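You operate a simulated robot arm through the tools that you are given. There is no shell and no other tool. Be economical: measure what you need, move in short steps, check, and stop when the job is done.

You run a simulated two-armed robot. Do the job below in one go: nothing can be reset, and whatever is moved stays where it is left.

TASK
Turn the big knob to 80 psi. Then take the dressing carton that expires first from the top of the steel bench and put it on the low shelf of the black rack. Then fetch the green coupling and set it in the red tray. Then put the bulb box from the top of the green bench on the yellow tape. Then take the 55 W bulb from the top of the tool box and leave it on the top of the blue mat. Then stack the blue case labelled "lamps" from the top of the tool box on top of the blue case labelled "straps". Then take the hose bundle on the right end of the work bench and put it away on the back rack of the green bench. Then lift the box lid open. The order counts. Set down upright: green coupling, bulb box.

It is judged by the outcome, as a careful person would: the job done as asked, and still so three seconds after it is handed in. It fails if anything else is knocked over, pushed out of place, dropped, spilled or broken. Lids that push on must go on centred and level and be pressed home; caps that screw on are set level and turned clockwise until they are tight.

THE ROBOT
Two 7-joint arms with fingered hands on one trunk, on a base that drives. Base frame: it is fixed to the floor where the robot stands at the start and does not move with it; the origin is under the middle of the robot, x ahead of it, y to its left, z up. Readings come in mm, rad, newtons and seconds.
The left shoulder is at the start at [30, 119, 1119], the right one opposite. With the tool pointing down near the work surface each hand reaches from about 100 to 740 mm from the robot's upright axis, wherever it stands, measured 20 degrees to its own side. Places, roughly: back rack of the green bench (76x17 cm) [-2200, -7440, 800]; big knob [500, -100, 900]; blue case [-2750, 1500, 1000]; box lid [-4300, 2600, 800]; bulb [-2750, 1500, 1000]; bulb box [-2750, -7750, 750]; dressing carton [-1750, -3000, 1000]; green coupling (7x6x10 cm) [-1600, -6100, 900]; hose bundle [-12000, -1000, 1000]; low shelf of the black rack [-5400, -1600, 800]; red tray (39x19 cm) [-1020, -5660, 840]; top of the blue mat (13x24 cm) [-3240, 0, 760]; yellow tape (6x6x2 cm) [-2500, -8000, 800]. Payload 3.8 kg a hand.
The TCP of each hand is the grasp point between the finger pads, 25 mm short of the fingertips. In the tool frame z runs along the fingers and y along their closing line. The gripper opens to 88 mm. The gripper's body begins 29 mm behind the TCP. The gripper is a hand of 4 fingers: y runs from the thumb to the fingers, the wrist lies at [-13, -106, -174] in the tool frame, and closing takes about 1.5 s.
Orientation is told as [roll, pitch, yaw] about the base's x, y, z axes, in that order, counted from this pose: with the fingers straight down and the wrist toward the robot, the tool's x, y and z point along [0, 1, 0], [1, 0, 0] and [0, 0, -1] of the base frame.

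THE INTERFACE
- The arms move only by the tool jog_arm. It takes "left_targets", "right_targets" or both (then of equal length, played together; a hand with none holds still); each is a list of rows, each a list of 7 numbers: the turn, a rotation vector about the tool's x, y, z in rad, then the shift along the tool's x, y, z in mm, then the opening, from 0 (shut) to 1 (fully open). In form: [[ax, ay, az, x, y, z, grip], ...]. A call has 1 to 8 rows; each row is the pose to reach, as a shift and turn from the pose commanded when the call began, along the tool's axes at that moment. Each row takes 0.2 s and may step no farther than 50 mm and 0.15 rad from the row before; otherwise, or with a gripper value out of range, the whole call is refused. A pose out of reach is approached as far as the arm can. The call stops where the force on the tool passes 40 N (or 10 N more than at its start, if that is more) or the arm is blocked; 0.2 s more then pass. The fingers move at their own pace (about 153 mm/s each) and stop on an object; they squeeze with about 33 N. The grip force told is the motor's: it shows also when the fingers shut on nothing. Time passes only in rows, and 0.2 s behind the last, so rows that repeat a pose let the fingers close. The reply holds the time, the measured pose of the TCP, the force on the tool along the base axes, the opening and the grip force, in the units named above and with some noise, with the torque about the TCP (base axes, N m) and any sound that the robot's microphone picked up.
- Cameras (640 x 400 px; columns grow to the right, rows downward): "scene" is now at [53.2, -8.7, 1661]; the picture's right is [-0.12, -0.99, -0.00], its down [-0.79, 0.10, -0.61] and it looks along [0.60, -0.07, -0.80] (base axes); focal length 258 px, centre (320, 200). "left" rides on the left gripper at [-64, -83, -98] in its tool frame; the picture's right is [-0.62, -0.37, 0.69], its down [0.71, -0.63, 0.30] and it looks along [0.32, 0.68, 0.65] (tool axes); focal length 265 px, centre (320, 200). "right" rides on the right gripper at [64, -83, -98] in its tool frame; the picture's right is [-0.62, 0.37, -0.69], its down [-0.71, -0.63, 0.30] and it looks along [-0.32, 0.68, 0.65] (tool axes); focal length 265 px, centre (320, 200). There is no depth. A picture from a camera that has moved, and an enlarged one, comes with that camera's place and axes in the base frame and with its lens.
- snapshot(camera): a new picture of that camera. The clock stands still meanwhile.
- lift_body(by): slides the trunk up (or, below 0, down) by that many mm; the arms and the scene camera ride with it, the base frame stays. It gives what a move gives, with no picture.
- roll_base(legs): drives the robot by 1 to 6 legs, each [ahead, left, turn to the left] in mm, mm and rad, along the robot's own axes; the way and the turn of a leg run together, so that a leg with both is an arc; at most 1500 mm and 3.142 rad a leg. The arms and the cameras ride along, it lands a little off, and it stops where it bumps. It gives what a move gives.
- hand_shape(shape, hand): the hand has 4 fingers and takes this shape, open, in about a second: jaw (thumb against the fingers, like two jaws); tri (thumb and two fingers); tip (a fingertip pinch); poke (one finger out to press); point (the index stretched); flat (the hand flat); cup (the hand cupped); fist (a fist). The gripper value then closes the fingers along that shape, each until it touches; the sizes above hold for jaw. It gives what a move gives, with no picture.
- aim_head(pan, tilt): turns the head with the scene camera to pan (to the left, within 2.094 rad either way) and tilt (down, from -0.506 to 1.204), counted from straight ahead of the robot. It gives what a move gives.
- close_up(camera, box): a new picture of the part [left, top, right, bottom] of that camera's present view, enlarged. The clock stands still meanwhile.
- sign_off(): hands the job in; it is judged then, once.

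Work in short steps. Places have to be worked out from the pictures, the camera data and where the tool is seen: move nearer, look again, correct. Check each grasp and each placing, and mend what went wrong. You have 207 turns and 202 pictures in all, those below and enlarged ones among them. Open the grippers and draw the arms clear of the work before you hand the job in, unless the task says otherwise; then end with one line.

The tools are called after ">>>" as name(argument=value, ...) on one line, values as JSON. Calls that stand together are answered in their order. jog_arm: Moves the arms, as the interface text tells. Its arguments: {"type":"object","properties":{"left_targets":{"type":"array","items":{"type":"array","items":{"type":"number"}}},"right_targets":{"type":"array","items":{"type":"array","items":{"type":"number"}}}},"required":[]} The other tools are called the same way: lift_body (by) slides the trunk up or down; hand_shape (shape, hand) gives the hand a shape; roll_base (legs) drives the base; aim_head (pan, tilt) turns the head that bears the scene camera; snapshot (camera) takes a picture; close_up (camera, box) takes an enlarged picture of a part of a camera's view; sign_off () hands the job in.

At the start:

```text
time_s: 0.0
left_ee_pos: [496.8, 52.5, 1181.3]
left_tool_rot: [0.0, 0.001, 0.0]
left_contact_force: [0.1, -0.1, -0.1]
left_torque: [-0.01, -0.01, 0.0]
left_finger_gap: 87.4
left_grasp_force: 0.0
left_shape: jaw
right_ee_pos: [463.6, -348.7, 1160.3]
right_tool_rot: [0.001, 0.002, 0.0]
right_contact_force: [0.5, -0.3, -0.4]
right_torque: [0.03, 0.02, 0.0]
right_finger_gap: 87.5
right_grasp_force: 0.1
right_shape: jaw
trunk travel left (down, up): [-275.0, 315.0]
robot x, y, heading: [1.2, -1.5, 0.0]
head pan, tilt: [-0.122, 0.922]
```

scene: 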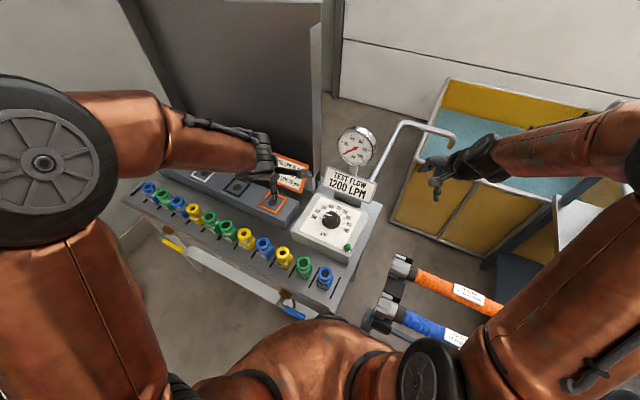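
right: 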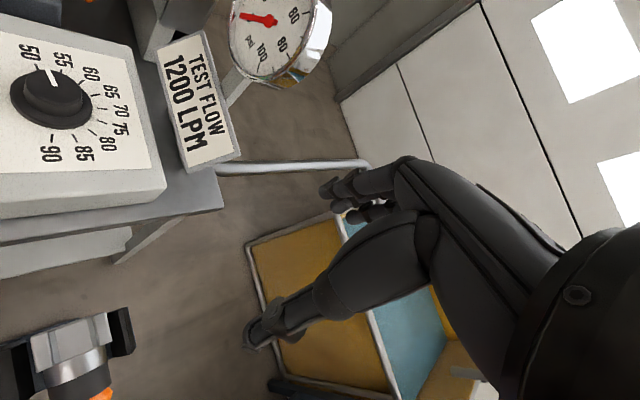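
left: 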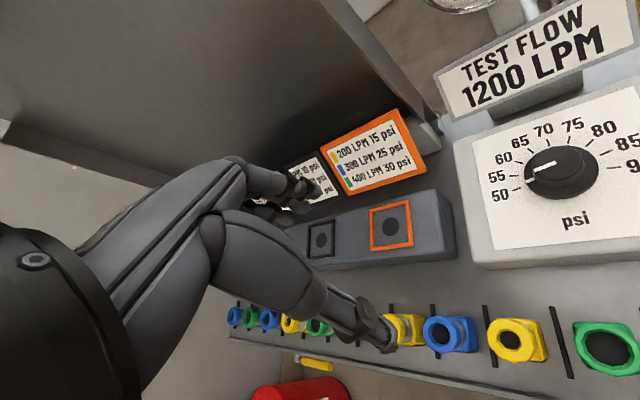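

I'll look closely at the knob and dial first.

>>> close_up(camera="scene", box=[280, 170, 390, 260])

>>> close_up(camera="left", box=[440, 80, 640, 270])

```text
4.44 times, centred on (335, 215) of scene
camera zoom: at [53.2, -8.7, 1661.0], right [-0.12, -0.99, 0.0], down [-0.79, 0.1, -0.61], along [0.6, -0.07, -0.8], focal length 1146 px, centre (253, 133)
```

zoom: 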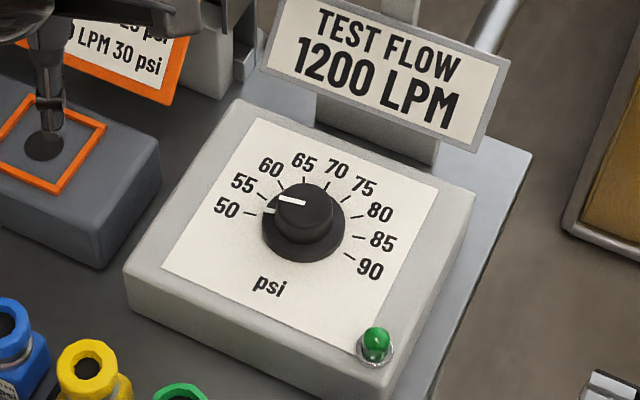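

```text
2.11 times, centred on (540, 175) of left
camera zoom: at [414.4, -11.4, 1280.2], right [-0.37, -0.62, -0.69], down [-0.63, 0.71, -0.3], along [0.68, 0.32, -0.65], focal length 559 px, centre (-143, 253)
```

zoom: 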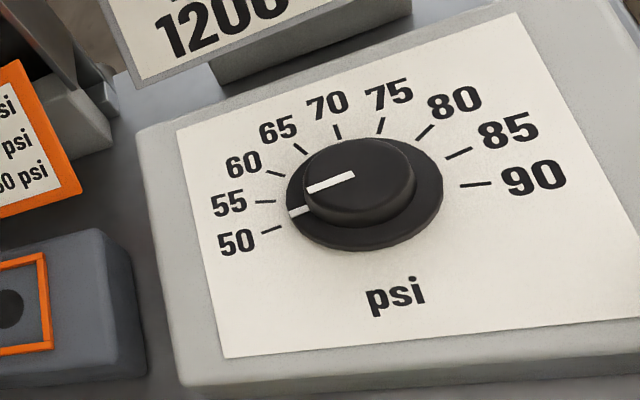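

The knob sits at about [551, -110], top near z 892, and the pointer reads about 52.5. The ticks are about 25° apart, so I need about 2.4 rad clockwise. I'll bring the right hand above it, pre-turned counter-clockwise, and clear the left arm.

>>> jog_arm(right_targets=[[0, 0, -0.145, 30, 11, 20, 1], [0, 0, -0.29, 60, 22, 40, 1], [0, 0, -0.435, 90, 33, 60, 1], [0, 0, -0.58, 120, 44, 80, 1], [0, 0, -0.725, 150, 55, 100, 1], [0, 0, -0.87, 180, 66, 120, 1], [0, 0, -1.015, 210, 77, 140, 1], [0, 0, -1.16, 239, 87, 160, 1]], left_targets=[[0, 0, 0, 25, 0, -10, 1], [0, 0, 0, 50, 0, -20, 1], [0, 0, 0, 75, 0, -30, 1], [0, 0, 0, 100, 0, -40, 1], [0, 0, 0, 125, 0, -50, 1], [0, 0, 0, 150, 0, -60, 1], [0, 0, 0, 175, 0, -70, 1], [0, 0, 0, 200, 0, -80, 1]])

>>> snapshot(camera="right")

>>> snapshot(camera="scene")

```text
time_s: 1.8
left_ee_pos: [498.4, 253.5, 1259.7]
left_tool_rot: [-0.004, 0.003, 0.001]
left_contact_force: [0.5, 0.0, -0.9]
left_torque: [0.0, 0.01, 0.0]
left_finger_gap: 87.6
left_grasp_force: 0.1
left_shape: jaw
right_ee_pos: [551.1, -112.7, 999.7]
right_tool_rot: [-0.003, 0.001, 1.162]
right_contact_force: [0.2, 0.2, 0.6]
right_torque: [-0.02, -0.04, 0.02]
right_finger_gap: 87.6
right_grasp_force: 0.0
right_shape: jaw
trunk travel left (down, up): [-275.0, 315.0]
robot x, y, heading: [2.7, -0.9, -0.002]
head pan, tilt: [-0.122, 0.922]
```

```text
196 pictures are left
camera right: at [457.3, -163.0, 1097.8], right [0.71, 0.09, 0.69], down [0.41, -0.86, -0.3], along [0.57, 0.5, -0.65], focal length 265 px, centre (320, 200)
```

right: 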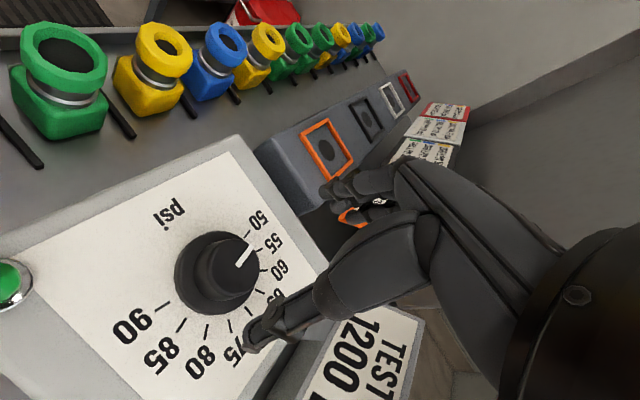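

```text
195 pictures are left
camera scene: at [54.3, -7.5, 1661.0], right [-0.12, -0.99, 0.0], down [-0.79, 0.1, -0.6], along [0.6, -0.07, -0.8], focal length 258 px, centre (320, 200)
```

scene: 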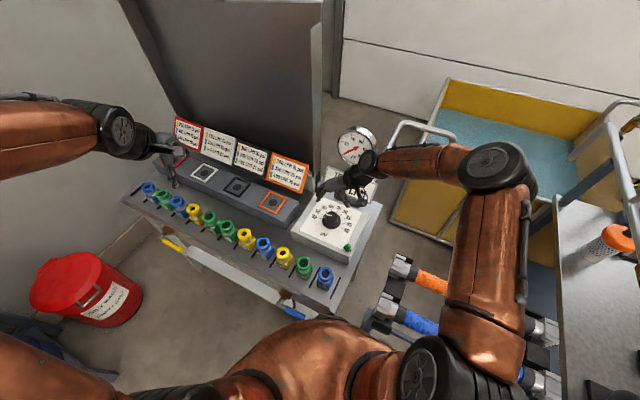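

The knob centre reads about [549, -112], which is under the TCP. I'll descend to z≈897 and close on the knob.

>>> jog_arm(right_targets=[[0, 0, 0, 0, 0, 40, 1], [0, 0, 0, 0, 0, 80, 1], [0, 0, 0, 0, -1, 103, 1], [0, 0, 0, 0, -1, 103, 0], [0, 0, 0, 0, -1, 103, 0], [0, 0, 0, 0, -1, 103, 0], [0, 0, 0, 0, -1, 103, 0], [0, 0, 0, 0, -1, 103, 0]])

>>> snapshot(camera="right")

```text
time_s: 3.6
left_ee_pos: [496.3, 253.0, 1260.8]
left_tool_rot: [-0.001, 0.0, 0.001]
left_contact_force: [-0.2, -1.4, -0.4]
left_torque: [-0.02, -0.01, 0.01]
left_finger_gap: 87.7
left_grasp_force: 0.0
left_shape: jaw
right_ee_pos: [550.7, -111.4, 896.1]
right_tool_rot: [0.0, -0.001, 1.161]
right_contact_force: [-1.0, -1.9, -0.7]
right_torque: [-0.03, 0.02, 0.03]
right_finger_gap: 60.1
right_grasp_force: 33.3
right_shape: jaw
trunk travel left (down, up): [-275.0, 315.0]
robot x, y, heading: [-0.0, 4.7, -0.001]
head pan, tilt: [-0.122, 0.922]
```

```text
194 pictures are left
camera right: at [457.2, -163.7, 994.9], right [0.72, 0.09, 0.69], down [0.4, -0.86, -0.3], along [0.57, 0.5, -0.65], focal length 265 px, centre (320, 200)
```

right: 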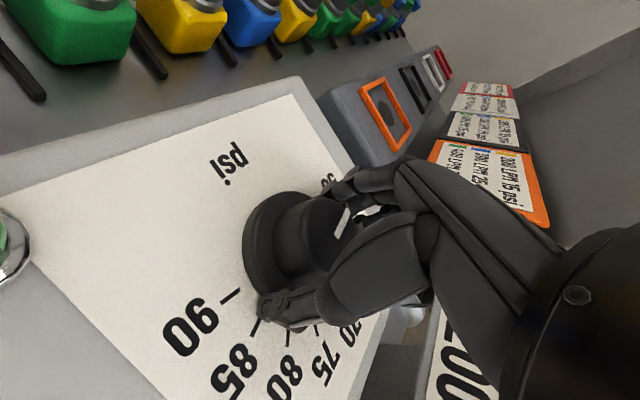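

The grip is on the knob at 60 mm. I'll turn it clockwise by 1.2 rad.

>>> jog_arm(right_targets=[[0, 0, 0.149, 0, 0, 0, 0], [0, 0, 0.298, 0, 0, 0, 0], [0, 0, 0.447, 0, 0, 0, 0], [0, 0, 0.596, 0, 0, 0, 0], [0, 0, 0.745, 0, 0, 0, 0], [0, 0, 0.894, 0, 0, 0, 0], [0, 0, 1.043, 0, 0, 0, 0], [0, 0, 1.192, 0, 0, 0, 0]])

>>> close_up(camera="scene", box=[280, 170, 390, 260])

```text
time_s: 5.4
left_ee_pos: [497.0, 252.2, 1261.2]
left_tool_rot: [-0.001, -0.001, -0.002]
left_contact_force: [0.2, 0.1, 1.3]
left_torque: [0.04, 0.02, 0.02]
left_finger_gap: 87.7
left_grasp_force: 0.0
left_shape: jaw
right_ee_pos: [548.5, -111.4, 896.4]
right_tool_rot: [0.0, 0.0, -0.036]
right_contact_force: [-2.8, -3.9, -0.4]
right_torque: [-0.03, -0.03, -0.02]
right_finger_gap: 59.9
right_grasp_force: 33.1
right_shape: jaw
trunk travel left (down, up): [-275.0, 315.0]
robot x, y, heading: [-2.4, -2.3, 0.0]
head pan, tilt: [-0.122, 0.922]
```

```text
4.44 times, centred on (335, 215) of scene
camera zoom: at [53.1, -8.5, 1661.0], right [-0.12, -0.99, 0.0], down [-0.79, 0.1, -0.61], along [0.6, -0.07, -0.8], focal length 1146 px, centre (253, 133)
```

zoom: 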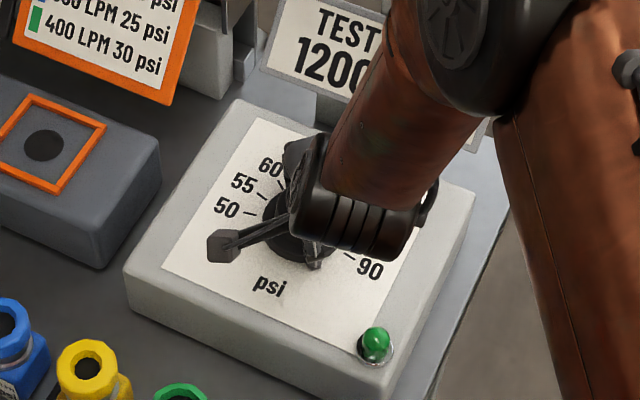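

The hand turned smoothly to yaw -0.04. I'll continue another 1.15 rad.

>>> jog_arm(right_targets=[[0, 0, 0.145, 0, 0, 0, 0], [0, 0, 0.29, 0, 0, 0, 0], [0, 0, 0.435, 0, 0, 0, 0], [0, 0, 0.58, 0, 0, 0, 0], [0, 0, 0.725, 0, 0, 0, 0], [0, 0, 0.87, 0, 0, 0, 0], [0, 0, 1.015, 0, 0, 0, 0], [0, 0, 1.15, 0, 0, 0, 0]])

>>> close_up(camera="scene", box=[280, 170, 390, 260])

>>> snapshot(camera="right")

```text
time_s: 7.2
left_ee_pos: [496.5, 252.7, 1259.6]
left_tool_rot: [0.0, 0.001, -0.002]
left_contact_force: [0.5, 0.2, -0.3]
left_torque: [0.01, 0.02, 0.0]
left_finger_gap: 87.7
left_grasp_force: 0.0
left_shape: jaw
right_ee_pos: [549.5, -110.6, 897.3]
right_tool_rot: [0.0, -0.002, -1.184]
right_contact_force: [-6.4, 0.8, -1.4]
right_torque: [-0.06, 0.1, 0.07]
right_finger_gap: 60.0
right_grasp_force: 33.0
right_shape: jaw
trunk travel left (down, up): [-275.0, 315.0]
robot x, y, heading: [0.4, 1.1, 0.002]
head pan, tilt: [-0.122, 0.922]
```

```text
4.44 times, centred on (335, 215) of scene
camera zoom: at [52.5, -8.2, 1661.0], right [-0.12, -0.99, 0.0], down [-0.79, 0.1, -0.61], along [0.6, -0.07, -0.8], focal length 1146 px, centre (253, 133)
```

zoom: 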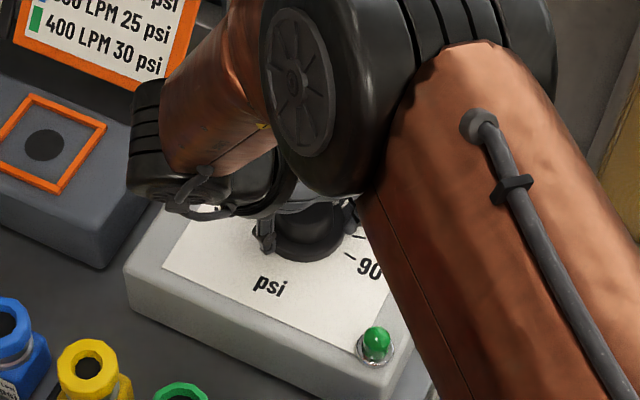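

```text
191 pictures are left
camera right: at [576.0, -10.0, 995.1], right [-0.43, -0.57, 0.69], down [-0.9, 0.31, -0.3], along [-0.04, -0.76, -0.65], focal length 265 px, centre (320, 200)
```

right: 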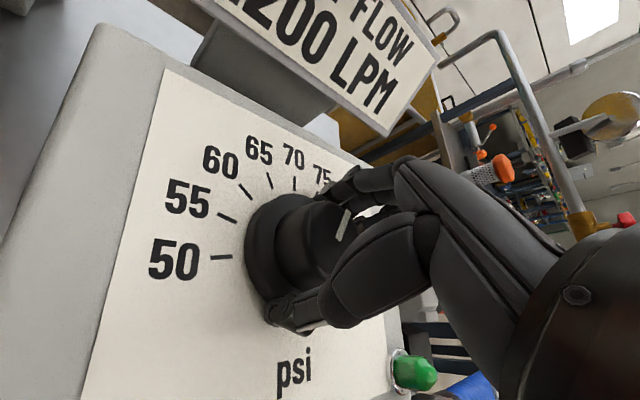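

Turned 134° in all. I'll release, lift off and read the pointer.

>>> jog_arm(right_targets=[[0, 0, 0, 0, 0, 0, 1], [0, 0, 0, 0, 0, 0, 1], [0, 0, 0, 0, 0, -40, 1], [0, 0, 0, 0, 0, -80, 1], [0, 0, 0, 0, 0, -110, 1]])

>>> snapshot(camera="right")

```text
time_s: 8.4
left_ee_pos: [497.0, 252.4, 1261.5]
left_tool_rot: [0.001, 0.002, 0.002]
left_contact_force: [-0.2, 0.5, 0.6]
left_torque: [0.0, 0.04, -0.01]
left_finger_gap: 87.6
left_grasp_force: 0.1
left_shape: jaw
right_ee_pos: [548.6, -109.1, 1006.8]
right_tool_rot: [0.001, 0.0, -1.184]
right_contact_force: [-0.6, 0.6, -0.8]
right_torque: [0.05, 0.0, 0.0]
right_finger_gap: 88.0
right_grasp_force: 0.2
right_shape: jaw
trunk travel left (down, up): [-275.0, 315.0]
robot x, y, heading: [0.3, 0.5, -0.001]
head pan, tilt: [-0.122, 0.922]
```

```text
190 pictures are left
camera right: at [575.5, -9.0, 1104.6], right [-0.43, -0.58, 0.69], down [-0.9, 0.31, -0.3], along [-0.04, -0.76, -0.65], focal length 265 px, centre (320, 200)
```

right: 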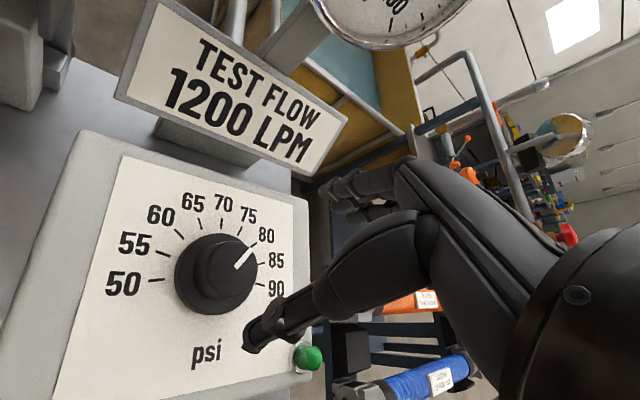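

>>> close_up(camera="right", box=[140, 180, 300, 330])

```text
2.67 times, centred on (220, 255) of right
camera zoom: at [575.5, -9.0, 1104.6], right [-0.43, -0.58, 0.69], down [-0.9, 0.31, -0.3], along [-0.04, -0.76, -0.65], focal length 708 px, centre (587, 53)
```

zoom: 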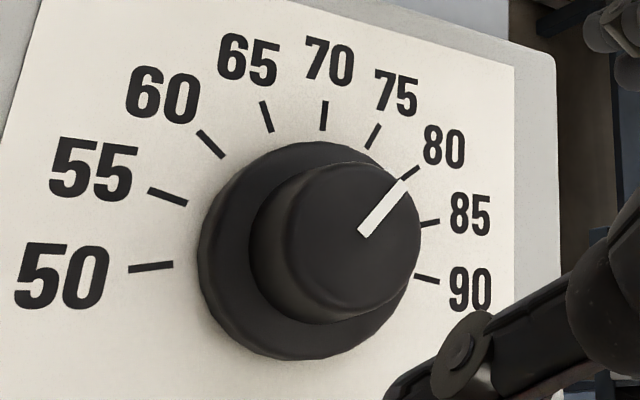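

The pointer direction works out to about -74° against about -83° for the 80 tick, so it reads about 78. I'll regrip and turn about 0.16 rad more.

>>> jog_arm(right_targets=[[0, 0, 0, 0, 0, 50, 1], [0, 0, 0, 0, 0, 90, 1], [0, 0, 0, 0, 0, 110, 1], [0, 0, 0, 0, 0, 110, 0], [0, 0, 0, 0, 0, 110, 0], [0, 0, 0, 0, 0, 110, 0], [0, 0, 0.08, 0, 0, 110, 0], [0, 0, 0.16, 0, 0, 110, 0]])

>>> jog_arm(right_targets=[[0, 0, 0, 0, 0, 0, 0], [0, 0, 0, 0, 0, 0, 1], [0, 0, 0, 0, 0, 0, 1], [0, 0, 0, 0, 0, -40, 1], [0, 0, 0, 0, 0, -80, 1], [0, 0, 0, 0, 0, -120, 1], [0, 0, 0, -40, -10, -140, 1], [0, 0, 0, -80, -20, -160, 1]])

>>> snapshot(camera="right")

>>> close_up(camera="scene", box=[280, 170, 390, 260])

```text
time_s: 10.2
left_ee_pos: [496.8, 253.9, 1260.7]
left_tool_rot: [0.001, -0.001, 0.0]
left_contact_force: [-0.8, 0.4, 0.0]
left_torque: [-0.02, 0.0, 0.02]
left_finger_gap: 87.5
left_grasp_force: 0.2
left_shape: jaw
right_ee_pos: [548.6, -110.3, 897.5]
right_tool_rot: [-0.002, 0.0, -1.342]
right_contact_force: [-3.0, 2.1, -1.8]
right_torque: [0.02, 0.01, -0.01]
right_finger_gap: 59.5
right_grasp_force: 32.9
right_shape: jaw
trunk travel left (down, up): [-275.0, 315.0]
robot x, y, heading: [-0.0, -0.1, 0.0]
head pan, tilt: [-0.122, 0.922]
```

```text
time_s: 12.0
left_ee_pos: [495.3, 252.9, 1261.0]
left_tool_rot: [0.002, 0.002, 0.0]
left_contact_force: [0.3, -0.6, 0.0]
left_torque: [-0.01, -0.01, 0.05]
left_finger_gap: 87.6
left_grasp_force: 0.1
left_shape: jaw
right_ee_pos: [465.4, -110.1, 1058.3]
right_tool_rot: [0.001, 0.0, -1.343]
right_contact_force: [0.9, 0.4, 0.2]
right_torque: [-0.05, -0.01, -0.02]
right_finger_gap: 87.8
right_grasp_force: 0.0
right_shape: jaw
trunk travel left (down, up): [-275.0, 315.0]
robot x, y, heading: [2.3, 2.4, 0.001]
head pan, tilt: [-0.122, 0.922]
```

```text
188 pictures are left
camera right: at [507.7, -13.6, 1157.6], right [-0.52, -0.5, 0.69], down [-0.84, 0.45, -0.3], along [-0.16, -0.74, -0.65], focal length 265 px, centre (320, 200)
```

right: 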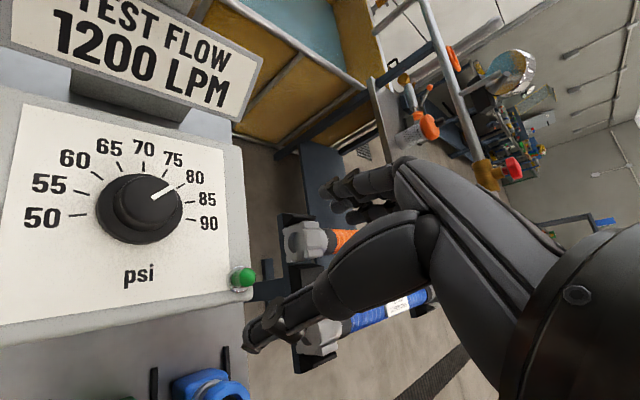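

```text
4.44 times, centred on (335, 215) of scene
camera zoom: at [52.0, -8.3, 1661.1], right [-0.12, -0.99, 0.0], down [-0.79, 0.1, -0.61], along [0.6, -0.07, -0.8], focal length 1146 px, centre (253, 133)
```

zoom: 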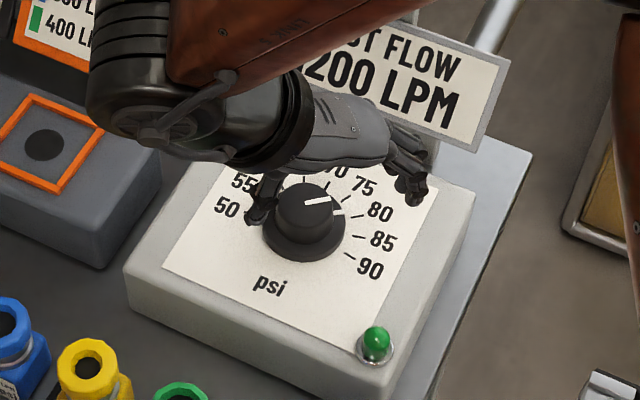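

>>> close_up(camera="right", box=[20, 130, 230, 261])

>>> close_up(camera="scene", box=[315, 195, 375, 245])

```text
3.05 times, centred on (125, 196) of right
camera zoom: at [507.7, -13.6, 1157.6], right [-0.52, -0.5, 0.69], down [-0.84, 0.45, -0.3], along [-0.16, -0.74, -0.65], focal length 809 px, centre (914, 214)
```

zoom: 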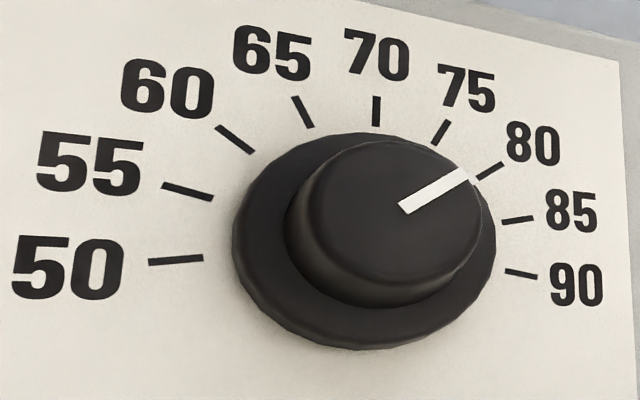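

```text
8.00 times, centred on (345, 220) of scene
camera zoom: at [52.0, -8.3, 1661.1], right [-0.12, -0.99, 0.0], down [-0.79, 0.1, -0.61], along [0.6, -0.07, -0.8], focal length 2063 px, centre (120, 40)
```

zoom: 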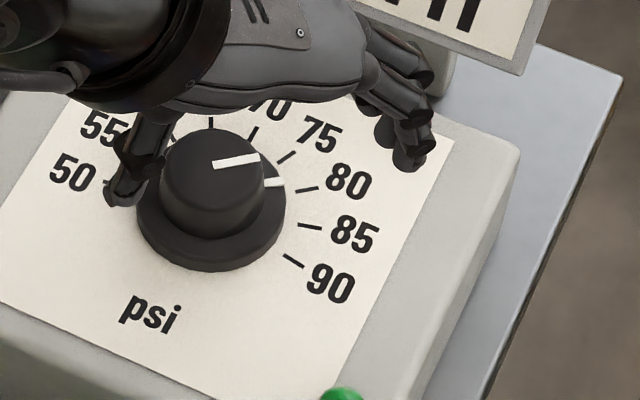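

In both views the pointer sits on 80 within about half a psi, so the knob is done. Now I'll retract the right arm to a carry pose and look round for the drive.

>>> jog_arm(right_targets=[[0, 0, -0.145, -30, -30, -25, 1], [0, 0, -0.29, -60, -60, -50, 1], [0, 0, -0.435, -90, -90, -75, 1], [0, 0, -0.58, -95, -130, -100, 1], [0, 0, -0.725, -100, -170, -110, 1], [0, 0, -0.87, -100, -210, -120, 1], [0, 0, -1.015, -100, -250, -130, 1], [0, 0, -1.16, -100, -280, -130, 1]])

>>> aim_head(pan=-1.4, tilt=0.45)

>>> snapshot(camera="scene")

>>> aim_head(pan=-2.09, tilt=0.35)

>>> snapshot(camera="scene")

>>> aim_head(pan=2.09, tilt=0.35)

>>> snapshot(camera="scene")

```text
time_s: 13.8
left_ee_pos: [497.1, 253.2, 1260.2]
left_tool_rot: [0.0, 0.0, -0.001]
left_contact_force: [0.0, -0.2, -0.3]
left_torque: [0.0, 0.0, 0.0]
left_finger_gap: 87.5
left_grasp_force: 0.1
left_shape: jaw
right_ee_pos: [304.0, 141.1, 1188.6]
right_tool_rot: [0.0, 0.0, -0.181]
right_contact_force: [0.3, -0.1, -0.4]
right_torque: [0.0, 0.01, 0.0]
right_finger_gap: 87.5
right_grasp_force: 0.1
right_shape: jaw
trunk travel left (down, up): [-275.0, 315.0]
robot x, y, heading: [-0.0, 0.4, -0.002]
head pan, tilt: [-0.122, 0.922]
```

```text
time_s: 15.2
left_ee_pos: [497.2, 252.8, 1260.4]
left_tool_rot: [0.001, 0.001, 0.0]
left_contact_force: [-0.3, -0.2, 0.3]
left_torque: [0.01, -0.02, 0.02]
left_finger_gap: 87.5
left_grasp_force: 0.0
left_shape: jaw
right_ee_pos: [306.1, 140.4, 1188.9]
right_tool_rot: [0.001, 0.001, -0.183]
right_contact_force: [-0.4, 0.8, -0.4]
right_torque: [0.01, -0.01, 0.01]
right_finger_gap: 87.6
right_grasp_force: 0.1
right_shape: jaw
trunk travel left (down, up): [-275.0, 315.0]
robot x, y, heading: [-1.0, 2.2, -0.0]
head pan, tilt: [-1.4, 0.45]
```

```text
184 pictures are left
camera scene: at [-4.9, -89.8, 1700.9], right [-0.99, -0.17, 0.0], down [-0.07, 0.43, -0.9], along [0.15, -0.89, -0.44], focal length 258 px, centre (320, 200)
```

scene: 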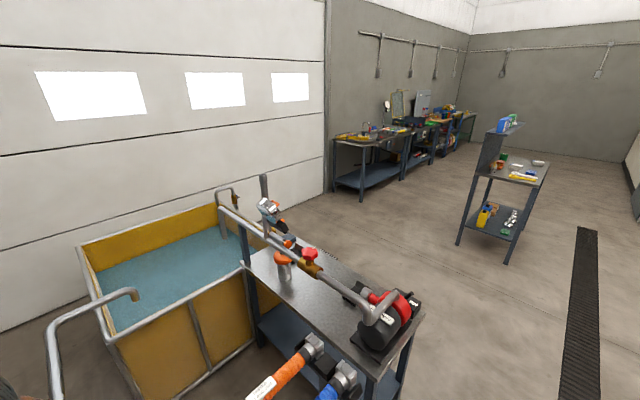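

```text
time_s: 16.3
left_ee_pos: [497.1, 253.1, 1260.7]
left_tool_rot: [0.0, 0.0, -0.001]
left_contact_force: [-0.9, -0.5, -0.1]
left_torque: [0.0, 0.01, 0.03]
left_finger_gap: 87.7
left_grasp_force: 0.0
left_shape: jaw
right_ee_pos: [305.7, 139.8, 1188.2]
right_tool_rot: [0.0, 0.001, -0.182]
right_contact_force: [0.0, -0.9, -0.3]
right_torque: [0.02, 0.03, 0.0]
right_finger_gap: 87.7
right_grasp_force: 0.0
right_shape: jaw
trunk travel left (down, up): [-275.0, 315.0]
robot x, y, heading: [0.6, -1.1, 0.001]
head pan, tilt: [-2.089, 0.351]
```

```text
183 pictures are left
camera scene: at [-66.7, -80.2, 1710.1], right [-0.87, 0.49, 0.0], down [0.17, 0.3, -0.94], along [-0.46, -0.82, -0.34], focal length 258 px, centre (320, 200)
```

scene: 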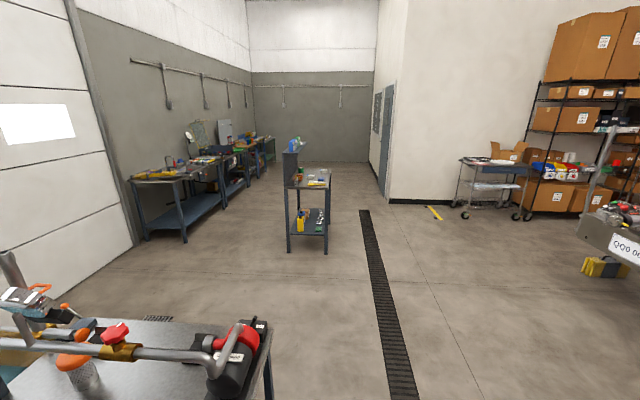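

```text
time_s: 19.7
left_ee_pos: [496.4, 253.3, 1260.1]
left_tool_rot: [0.0, 0.0, 0.0]
left_contact_force: [0.1, -0.1, -0.4]
left_torque: [-0.02, 0.01, 0.01]
left_finger_gap: 87.9
left_grasp_force: 0.1
left_shape: jaw
right_ee_pos: [306.1, 138.8, 1187.0]
right_tool_rot: [0.0, -0.001, -0.184]
right_contact_force: [1.0, 0.2, 0.0]
right_torque: [0.0, 0.0, 0.01]
right_finger_gap: 87.4
right_grasp_force: 0.1
right_shape: jaw
trunk travel left (down, up): [-275.0, 315.0]
robot x, y, heading: [1.2, 2.8, -0.001]
head pan, tilt: [2.089, 0.351]
```

```text
182 pictures are left
camera scene: at [-66.7, 81.6, 1710.1], right [0.87, 0.5, 0.0], down [0.17, -0.3, -0.94], along [-0.47, 0.82, -0.34], focal length 258 px, centre (320, 200)
```

scene: 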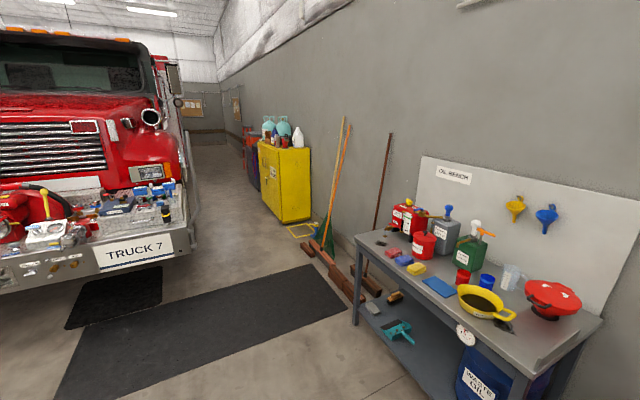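

The steel bench stands ahead near [-1500, -3000], with the pump bench to my right. I'll uncross the right arm, back off, turn to -y and drive up partway.

>>> jog_arm(right_targets=[[0, 0, -0.02, -42, 0, 0, 1], [0, 0, -0.04, -84, 0, 0, 1], [0, 0, -0.06, -126, 0, 0, 1], [0, 0, -0.08, -168, 0, 0, 1], [0, 0, -0.1, -210, 0, 0, 1], [0, 0, -0.12, -252, 5, 0, 1], [0, 0, -0.15, -294, 10, 0, 1], [0, 0, -0.18, -336, 15, 0, 1]], left_targets=[[0, 0, 0, 0, -20, 0, 1], [0, 0, 0, 0, -40, 0, 1], [0, 0, 0, 0, -60, 0, 1], [0, 0, 0, 0, -80, 0, 1], [0, 0, 0, 0, -100, 0, 1], [0, 0, 0, 0, -120, 0, 1], [0, 0, 0, 0, -140, 0, 1], [0, 0, 0, 0, -160, 0, 1]])

>>> roll_base(legs=[[-1100, 0, 0], [0, 0, -1.57], [1200, 0, 0]])

>>> aim_head(pan=-0.2, tilt=0.5)

>>> snapshot(camera="scene")

```text
time_s: 21.5
left_ee_pos: [334.5, 251.9, 1262.7]
left_tool_rot: [0.002, -0.002, 0.0]
left_contact_force: [-0.1, -0.6, 0.4]
left_torque: [0.03, -0.04, -0.02]
left_finger_gap: 87.7
left_grasp_force: 0.0
left_shape: jaw
right_ee_pos: [335.6, -206.9, 1229.8]
right_tool_rot: [0.002, -0.002, -0.005]
right_contact_force: [0.3, 0.1, 0.1]
right_torque: [0.0, 0.0, 0.0]
right_finger_gap: 87.6
right_grasp_force: 0.1
right_shape: jaw
right hand out of reach, approached as far as the arm can: row 4, 5, 6, 7, 8
trunk travel left (down, up): [-275.0, 315.0]
robot x, y, heading: [-2.1, 1.4, -0.005]
head pan, tilt: [2.089, 0.351]
```

```text
time_s: 36.7
left_ee_pos: [-822.6, -1557.0, 1262.1]
left_tool_rot: [0.001, 0.0, -1.553]
left_contact_force: [-0.4, 0.2, 0.1]
left_torque: [0.01, -0.01, 0.05]
left_finger_gap: 87.3
left_grasp_force: 0.1
left_shape: jaw
right_ee_pos: [-1282.6, -1566.2, 1228.8]
right_tool_rot: [0.0, 0.001, -1.555]
right_contact_force: [0.1, -0.5, -0.4]
right_torque: [-0.02, -0.01, 0.02]
right_finger_gap: 87.5
right_grasp_force: 0.1
right_shape: jaw
trunk travel left (down, up): [-275.0, 315.0]
robot x, y, heading: [-1080.3, -1225.8, -1.554]
head pan, tilt: [2.089, 0.351]
```

```text
time_s: 38.9
left_ee_pos: [-822.1, -1557.0, 1261.0]
left_tool_rot: [0.0, -0.001, -1.553]
left_contact_force: [0.3, 0.2, -0.8]
left_torque: [-0.03, 0.0, -0.02]
left_finger_gap: 87.6
left_grasp_force: 0.2
left_shape: jaw
right_ee_pos: [-1281.6, -1564.2, 1229.2]
right_tool_rot: [0.001, 0.003, -1.558]
right_contact_force: [0.4, 0.4, 0.2]
right_torque: [0.0, 0.0, 0.0]
right_finger_gap: 87.7
right_grasp_force: 0.0
right_shape: jaw
trunk travel left (down, up): [-275.0, 315.0]
robot x, y, heading: [-1082.2, -1226.7, -1.549]
head pan, tilt: [-0.201, 0.499]
```

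```text
181 pictures are left
camera scene: at [-1100.4, -1293.6, 1696.4], right [-0.98, 0.18, 0.0], down [0.09, 0.47, -0.88], along [-0.16, -0.86, -0.48], focal length 258 px, centre (320, 200)
```

scene: 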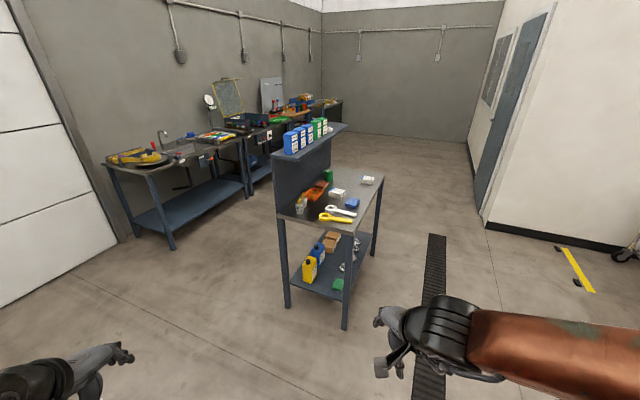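

The bench is rotated: its front edge runs from about (-1489, -2422) to (-1990, -3130), with the riser at the back. I'll drive round to face its front.

>>> roll_base(legs=[[200, -1100, 0], [1020, 0, 0], [0, 0, 0.93]])

>>> aim_head(pan=0, tilt=0.7)

>>> snapshot(camera="scene")

```text
time_s: 51.8
left_ee_pos: [-1753.2, -2444.0, 1262.1]
left_tool_rot: [0.0, 0.0, -0.634]
left_contact_force: [-0.5, -0.7, -0.5]
left_torque: [0.0, 0.0, 0.0]
left_finger_gap: 87.5
left_grasp_force: 0.0
left_shape: jaw
right_ee_pos: [-2025.2, -2814.4, 1228.6]
right_tool_rot: [0.0, 0.002, -0.637]
right_contact_force: [0.0, -0.5, 0.3]
right_torque: [-0.03, -0.01, 0.01]
right_finger_gap: 87.7
right_grasp_force: 0.0
right_shape: jaw
trunk travel left (down, up): [-275.0, 315.0]
robot x, y, heading: [-2176.5, -2454.4, -0.636]
head pan, tilt: [-0.201, 0.499]
```

```text
time_s: 52.5
left_ee_pos: [-1754.0, -2442.1, 1262.9]
left_tool_rot: [-0.001, -0.001, -0.634]
left_contact_force: [-0.3, -0.2, 0.9]
left_torque: [0.02, 0.01, 0.0]
left_finger_gap: 87.6
left_grasp_force: 0.0
left_shape: jaw
right_ee_pos: [-2025.2, -2813.2, 1229.5]
right_tool_rot: [0.001, 0.002, -0.635]
right_contact_force: [0.0, -0.7, 0.6]
right_torque: [-0.01, -0.02, 0.0]
right_finger_gap: 87.4
right_grasp_force: 0.1
right_shape: jaw
trunk travel left (down, up): [-275.0, 315.0]
robot x, y, heading: [-2175.7, -2447.4, -0.635]
head pan, tilt: [0.0, 0.7]
```

```text
180 pictures are left
camera scene: at [-2123.3, -2486.6, 1678.8], right [-0.59, -0.81, 0.0], down [-0.52, 0.38, -0.77], along [0.62, -0.45, -0.64], focal length 258 px, centre (320, 200)
```

scene: 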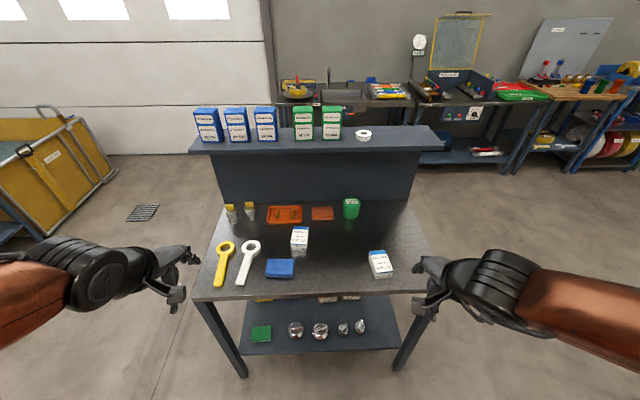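

Cartons stand on the bench top (two white) and more on the riser shelf, so I'll read the labels.

>>> close_up(camera="scene", box=[185, 95, 285, 155])

>>> close_up(camera="scene", box=[280, 95, 380, 155])

>>> close_up(camera="scene", box=[260, 195, 400, 285])

```text
6.40 times, centred on (235, 125) of scene
camera zoom: at [-2123.3, -2486.6, 1678.8], right [-0.59, -0.81, 0.0], down [-0.52, 0.38, -0.77], along [0.62, -0.45, -0.64], focal length 1650 px, centre (864, 680)
```

zoom: 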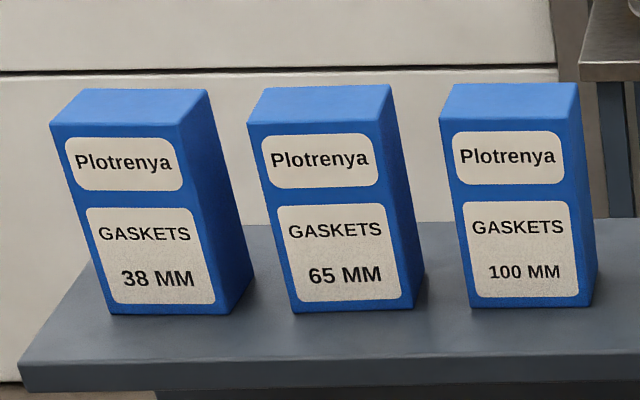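

```text
6.40 times, centred on (330, 125) of scene
camera zoom: at [-2123.3, -2486.6, 1678.8], right [-0.59, -0.81, 0.0], down [-0.52, 0.38, -0.77], along [0.62, -0.45, -0.64], focal length 1650 px, centre (256, 680)
```

zoom: 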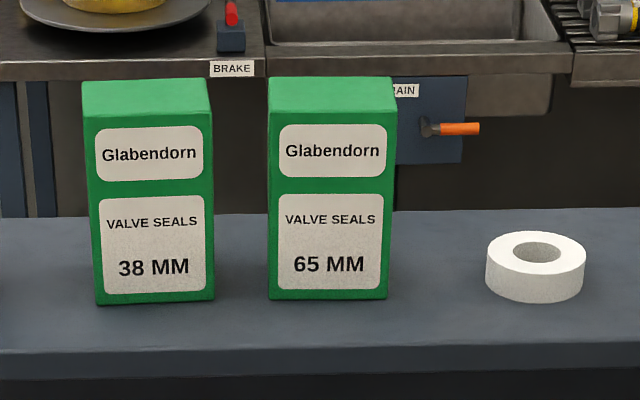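

```text
4.44 times, centred on (330, 240) of scene
camera zoom: at [-2123.3, -2486.6, 1678.8], right [-0.59, -0.81, 0.0], down [-0.52, 0.38, -0.77], along [0.62, -0.45, -0.64], focal length 1146 px, centre (276, 22)
```

zoom: 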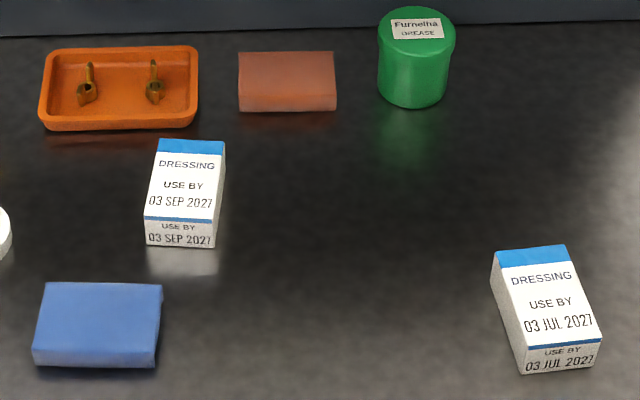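

The 03 JUL 2027 carton, on the right, is the one. I'll take a hand-camera view to triangulate it.

>>> snapshot(camera="right")

```text
176 pictures are left
camera right: at [-2054.8, -2713.1, 1327.8], right [-0.07, -0.72, 0.69], down [-0.93, -0.2, -0.3], along [0.36, -0.67, -0.65], focal length 265 px, centre (320, 200)
```

right: 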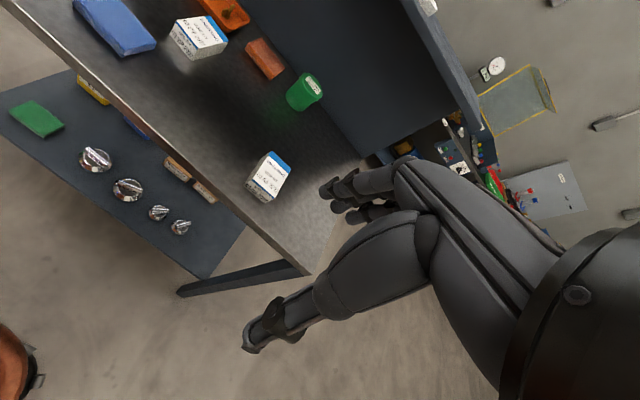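

The carton is a 62×99×33 mm box lying flat, centred near [-1788, -3002] with its top at about 906, long axis at yaw -0.56. I'll drive a little closer, then position the right hand with yaw about +1.0 to close across the width.

>>> roll_base(legs=[[100, -100, 0]])

```text
time_s: 53.9
left_ee_pos: [-1731.1, -2584.0, 1261.2]
left_tool_rot: [0.0, 0.0, -0.633]
left_contact_force: [0.6, 0.2, -0.2]
left_torque: [0.02, 0.0, 0.0]
left_finger_gap: 87.6
left_grasp_force: 0.0
left_shape: jaw
right_ee_pos: [-2000.8, -2955.2, 1229.1]
right_tool_rot: [0.001, 0.002, -0.632]
right_contact_force: [-0.4, -0.8, -0.5]
right_torque: [0.01, 0.01, -0.02]
right_finger_gap: 87.8
right_grasp_force: 0.1
right_shape: jaw
trunk travel left (down, up): [-275.0, 315.0]
robot x, y, heading: [-2154.3, -2588.9, -0.632]
head pan, tilt: [0.0, 0.7]
```

>>> jog_arm(right_targets=[[0, 0, -0.149, 11, 25, 20, 1], [0, 0, -0.298, 22, 50, 40, 1], [0, 0, -0.447, 33, 75, 65, 1], [0, 0, -0.596, 44, 100, 90, 1], [0, 0, -0.745, 55, 125, 115, 1], [0, 0, -0.894, 66, 150, 140, 1], [0, 0, -1.043, 77, 175, 165, 1], [0, 0, -1.192, 88, 199, 190, 1]])

>>> jog_arm(right_targets=[[0, 0, -0.146, 0, 0, 10, 1], [0, 0, -0.292, 0, 0, 20, 1], [0, 0, -0.438, 0, 0, 30, 1]])

>>> snapshot(camera="right")

>>> snapshot(camera="scene")

```text
time_s: 55.7
left_ee_pos: [-1732.8, -2584.7, 1263.6]
left_tool_rot: [0.002, 0.0, -0.631]
left_contact_force: [-1.5, -0.5, -0.5]
left_torque: [-0.01, -0.03, 0.02]
left_finger_gap: 87.8
left_grasp_force: 0.0
left_shape: jaw
right_ee_pos: [-1805.8, -2984.4, 1049.9]
right_tool_rot: [-0.049, -0.05, 0.235]
right_contact_force: [0.9, -0.5, -0.4]
right_torque: [0.03, 0.01, 0.03]
right_finger_gap: 87.9
right_grasp_force: 0.0
right_shape: jaw
right hand out of reach, approached as far as the arm can: row 6, 7, 8
trunk travel left (down, up): [-275.0, 315.0]
robot x, y, heading: [-2154.0, -2589.3, -0.63]
head pan, tilt: [0.0, 0.7]
```

```text
time_s: 56.5
left_ee_pos: [-1731.1, -2583.4, 1261.1]
left_tool_rot: [-0.002, 0.001, -0.631]
left_contact_force: [-0.6, 1.5, 0.5]
left_torque: [-0.02, -0.04, 0.0]
left_finger_gap: 87.4
left_grasp_force: 0.0
left_shape: jaw
right_ee_pos: [-1801.3, -2983.3, 1021.1]
right_tool_rot: [-0.062, -0.023, 0.675]
right_contact_force: [-0.7, 0.4, 0.3]
right_torque: [0.0, 0.01, 0.0]
right_finger_gap: 88.0
right_grasp_force: 0.0
right_shape: jaw
right hand out of reach, approached as far as the arm can: row 1
trunk travel left (down, up): [-275.0, 315.0]
robot x, y, heading: [-2148.6, -2592.0, -0.637]
head pan, tilt: [0.0, 0.7]
```

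```text
175 pictures are left
camera right: at [-1913.7, -2982.1, 1113.1], right [0.63, -0.23, 0.74], down [-0.03, -0.96, -0.27], along [0.77, 0.15, -0.62], focal length 265 px, centre (320, 200)
```

right: 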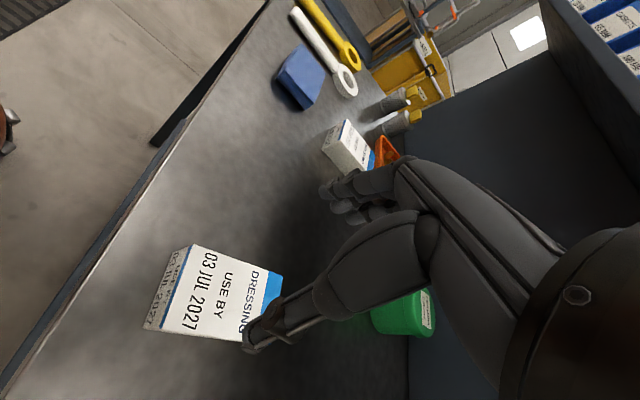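

```text
174 pictures are left
camera scene: at [-2098.5, -2627.1, 1678.6], right [-0.59, -0.81, 0.0], down [-0.52, 0.38, -0.76], along [0.62, -0.45, -0.64], focal length 258 px, centre (320, 200)
```

scene: 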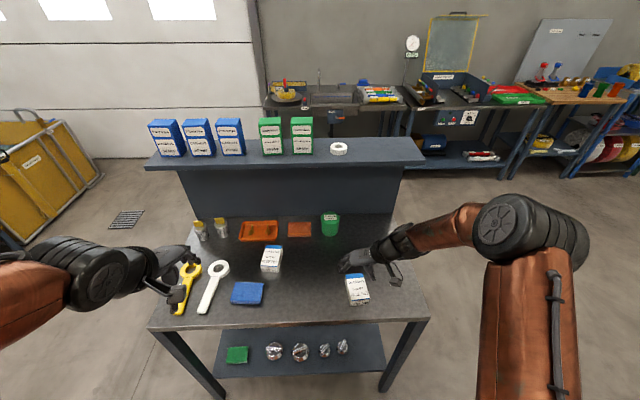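

The carton centre re-measures at (-1794, -3003), axis about -30°. I'll level the tool, finish the yaw and lower to z≈960.

>>> jog_arm(right_targets=[[0.008, 0.02, -0.12, -7, -2, 20, 1], [0.016, 0.04, -0.24, -14, -4, 40, 1], [0.023, 0.06, -0.36, -21, -6, 60, 1]])

>>> snapshot(camera="right")

```text
time_s: 57.3
left_ee_pos: [-1729.6, -2584.1, 1262.0]
left_tool_rot: [0.0, 0.0, -0.633]
left_contact_force: [-0.8, 0.2, 0.5]
left_torque: [0.02, -0.01, -0.02]
left_finger_gap: 87.5
left_grasp_force: 0.2
left_shape: jaw
right_ee_pos: [-1792.8, -3006.0, 963.3]
right_tool_rot: [-0.004, 0.012, 1.035]
right_contact_force: [0.5, -0.6, 0.2]
right_torque: [-0.01, 0.04, -0.01]
right_finger_gap: 87.9
right_grasp_force: 0.0
right_shape: jaw
trunk travel left (down, up): [-275.0, 315.0]
robot x, y, heading: [-2153.2, -2589.5, -0.635]
head pan, tilt: [0.0, 0.7]
```

```text
173 pictures are left
camera right: at [-1890.3, -3044.7, 1061.9], right [0.72, 0.01, 0.69], down [0.29, -0.91, -0.29], along [0.63, 0.41, -0.66], focal length 265 px, centre (320, 200)
```

right: 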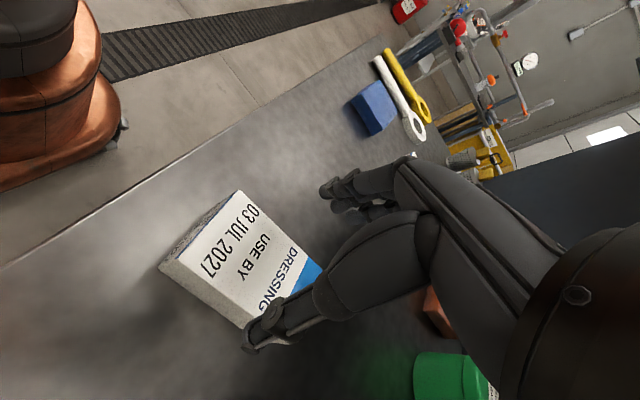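

The TCP is within about 6 mm of the carton centre. I'll descend to z≈903 and close.

>>> jog_arm(right_targets=[[0, 0, 0, 2, -4, 30, 1], [0, 0, 0, 4, -4, 60, 1], [0, 0, 0, 4, -4, 60, 0], [0, 0, 0, 4, -4, 60, 0], [0, 0, 0, 4, -4, 60, 0], [0, 0, 0, 4, -4, 60, 0]])

>>> snapshot(camera="right")

```text
time_s: 58.7
left_ee_pos: [-1730.8, -2583.3, 1262.3]
left_tool_rot: [0.001, 0.001, -0.633]
left_contact_force: [0.1, 0.4, -0.9]
left_torque: [0.05, 0.01, 0.0]
left_finger_gap: 87.6
left_grasp_force: 0.1
left_shape: jaw
right_ee_pos: [-1795.8, -3008.0, 903.7]
right_tool_rot: [-0.005, 0.012, 1.034]
right_contact_force: [0.0, -0.1, 0.2]
right_torque: [-0.01, -0.01, 0.0]
right_finger_gap: 55.7
right_grasp_force: 33.0
right_shape: jaw
trunk travel left (down, up): [-275.0, 315.0]
robot x, y, heading: [-2153.9, -2592.3, -0.628]
head pan, tilt: [0.0, 0.7]
```

```text
172 pictures are left
camera right: at [-1896.0, -3046.2, 1001.9], right [0.72, 0.01, 0.69], down [0.29, -0.91, -0.29], along [0.63, 0.41, -0.66], focal length 265 px, centre (320, 200)
```

right: 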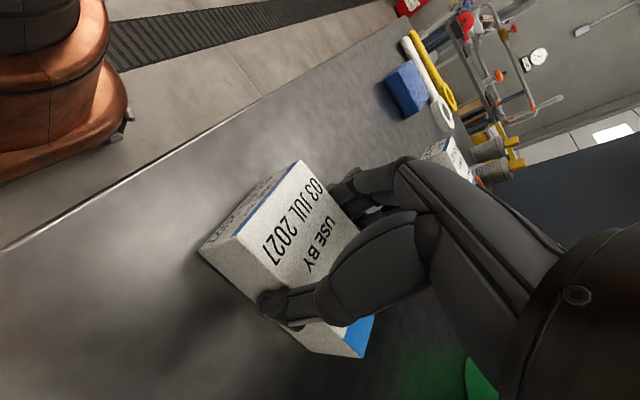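

The carton is gripped (gap 55.7 mm). I'll lift it and draw it back.

>>> jog_arm(right_targets=[[0, 0, 0, 0, 0, -40, 0], [0, 0, 0, 0, 0, -80, 0], [0, 0, 0, 0, 0, -120, 0], [0, 0, 0, 40, 0, -140, 0], [0, 0, 0, 80, 0, -150, 0], [0, 0, 0, 120, 0, -150, 0], [0, 0, 0, 160, 0, -150, 0], [0, 0, 0, 190, 0, -150, 0]])

>>> aim_head(pan=-1.9, tilt=0.3)

>>> snapshot(camera="scene")

```text
time_s: 60.5
left_ee_pos: [-1731.9, -2582.6, 1262.0]
left_tool_rot: [-0.001, 0.0, -0.632]
left_contact_force: [-0.4, 0.3, -0.2]
left_torque: [0.0, 0.0, -0.01]
left_finger_gap: 87.6
left_grasp_force: 0.1
left_shape: jaw
right_ee_pos: [-1961.6, -2912.4, 1051.4]
right_tool_rot: [-0.007, 0.013, 1.034]
right_contact_force: [-0.9, -0.2, -1.5]
right_torque: [0.02, -0.01, -0.02]
right_finger_gap: 55.6
right_grasp_force: 32.6
right_shape: jaw
trunk travel left (down, up): [-275.0, 315.0]
robot x, y, heading: [-2152.0, -2590.5, -0.632]
head pan, tilt: [0.0, 0.7]
```

```text
time_s: 62.3
left_ee_pos: [-1729.5, -2583.7, 1261.3]
left_tool_rot: [0.0, 0.001, -0.632]
left_contact_force: [-0.1, 0.2, 0.3]
left_torque: [0.04, 0.01, 0.03]
left_finger_gap: 87.6
left_grasp_force: 0.0
left_shape: jaw
right_ee_pos: [-1961.7, -2911.5, 1051.3]
right_tool_rot: [-0.005, 0.012, 1.033]
right_contact_force: [0.1, -0.5, -1.8]
right_torque: [-0.02, -0.05, 0.0]
right_finger_gap: 55.8
right_grasp_force: 33.3
right_shape: jaw
trunk travel left (down, up): [-275.0, 315.0]
robot x, y, heading: [-2151.4, -2589.6, -0.628]
head pan, tilt: [-1.901, 0.3]
```

```text
171 pictures are left
camera scene: at [-2245.7, -2631.0, 1714.8], right [-0.57, 0.82, 0.0], down [0.24, 0.17, -0.96], along [-0.78, -0.55, -0.3], focal length 258 px, centre (320, 200)
```

scene: 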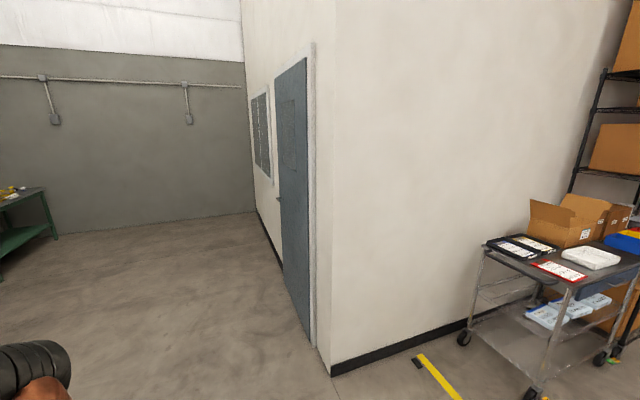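

Carton held. I'll back off, turn to face -x toward the black rack and drive partway.

>>> roll_base(legs=[[-400, 0, 0], [0, 0, -2.51], [800, -800, 0]])

>>> aim_head(pan=0, tilt=0.45)

>>> snapshot(camera="scene")

```text
time_s: 76.1
left_ee_pos: [-3594.4, -1784.6, 1262.7]
left_tool_rot: [-0.001, 0.0, 3.126]
left_contact_force: [-0.1, 0.1, 0.3]
left_torque: [-0.02, -0.01, 0.04]
left_finger_gap: 87.9
left_grasp_force: 0.1
left_shape: jaw
right_ee_pos: [-3595.8, -1384.4, 1052.0]
right_tool_rot: [-0.006, 0.012, -1.495]
right_contact_force: [0.0, 0.2, -1.8]
right_torque: [-0.02, -0.01, 0.01]
right_finger_gap: 55.5
right_grasp_force: 33.3
right_shape: jaw
trunk travel left (down, up): [-275.0, 315.0]
robot x, y, heading: [-3255.3, -1535.2, 3.126]
head pan, tilt: [-1.901, 0.3]
```

```text
time_s: 78.0
left_ee_pos: [-3595.4, -1786.0, 1262.6]
left_tool_rot: [-0.001, 0.0, 3.124]
left_contact_force: [0.0, 0.7, 0.8]
left_torque: [0.0, 0.02, 0.02]
left_finger_gap: 87.5
left_grasp_force: 0.0
left_shape: jaw
right_ee_pos: [-3596.5, -1384.8, 1051.6]
right_tool_rot: [-0.005, 0.012, -1.493]
right_contact_force: [-0.3, 0.0, -1.5]
right_torque: [0.0, 0.03, 0.05]
right_finger_gap: 55.4
right_grasp_force: 32.8
right_shape: jaw
trunk travel left (down, up): [-275.0, 315.0]
robot x, y, heading: [-3252.0, -1536.2, 3.119]
head pan, tilt: [0.0, 0.45]
```

```text
170 pictures are left
camera scene: at [-3326.7, -1534.9, 1700.9], right [0.02, 1.0, 0.0], down [0.44, -0.01, -0.9], along [-0.9, 0.02, -0.44], focal length 258 px, centre (320, 200)
```

scene: 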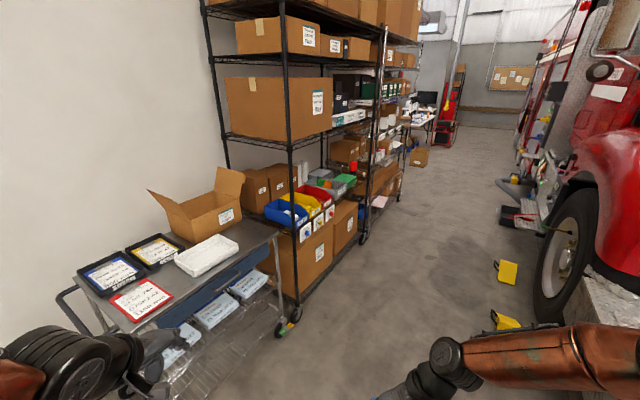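

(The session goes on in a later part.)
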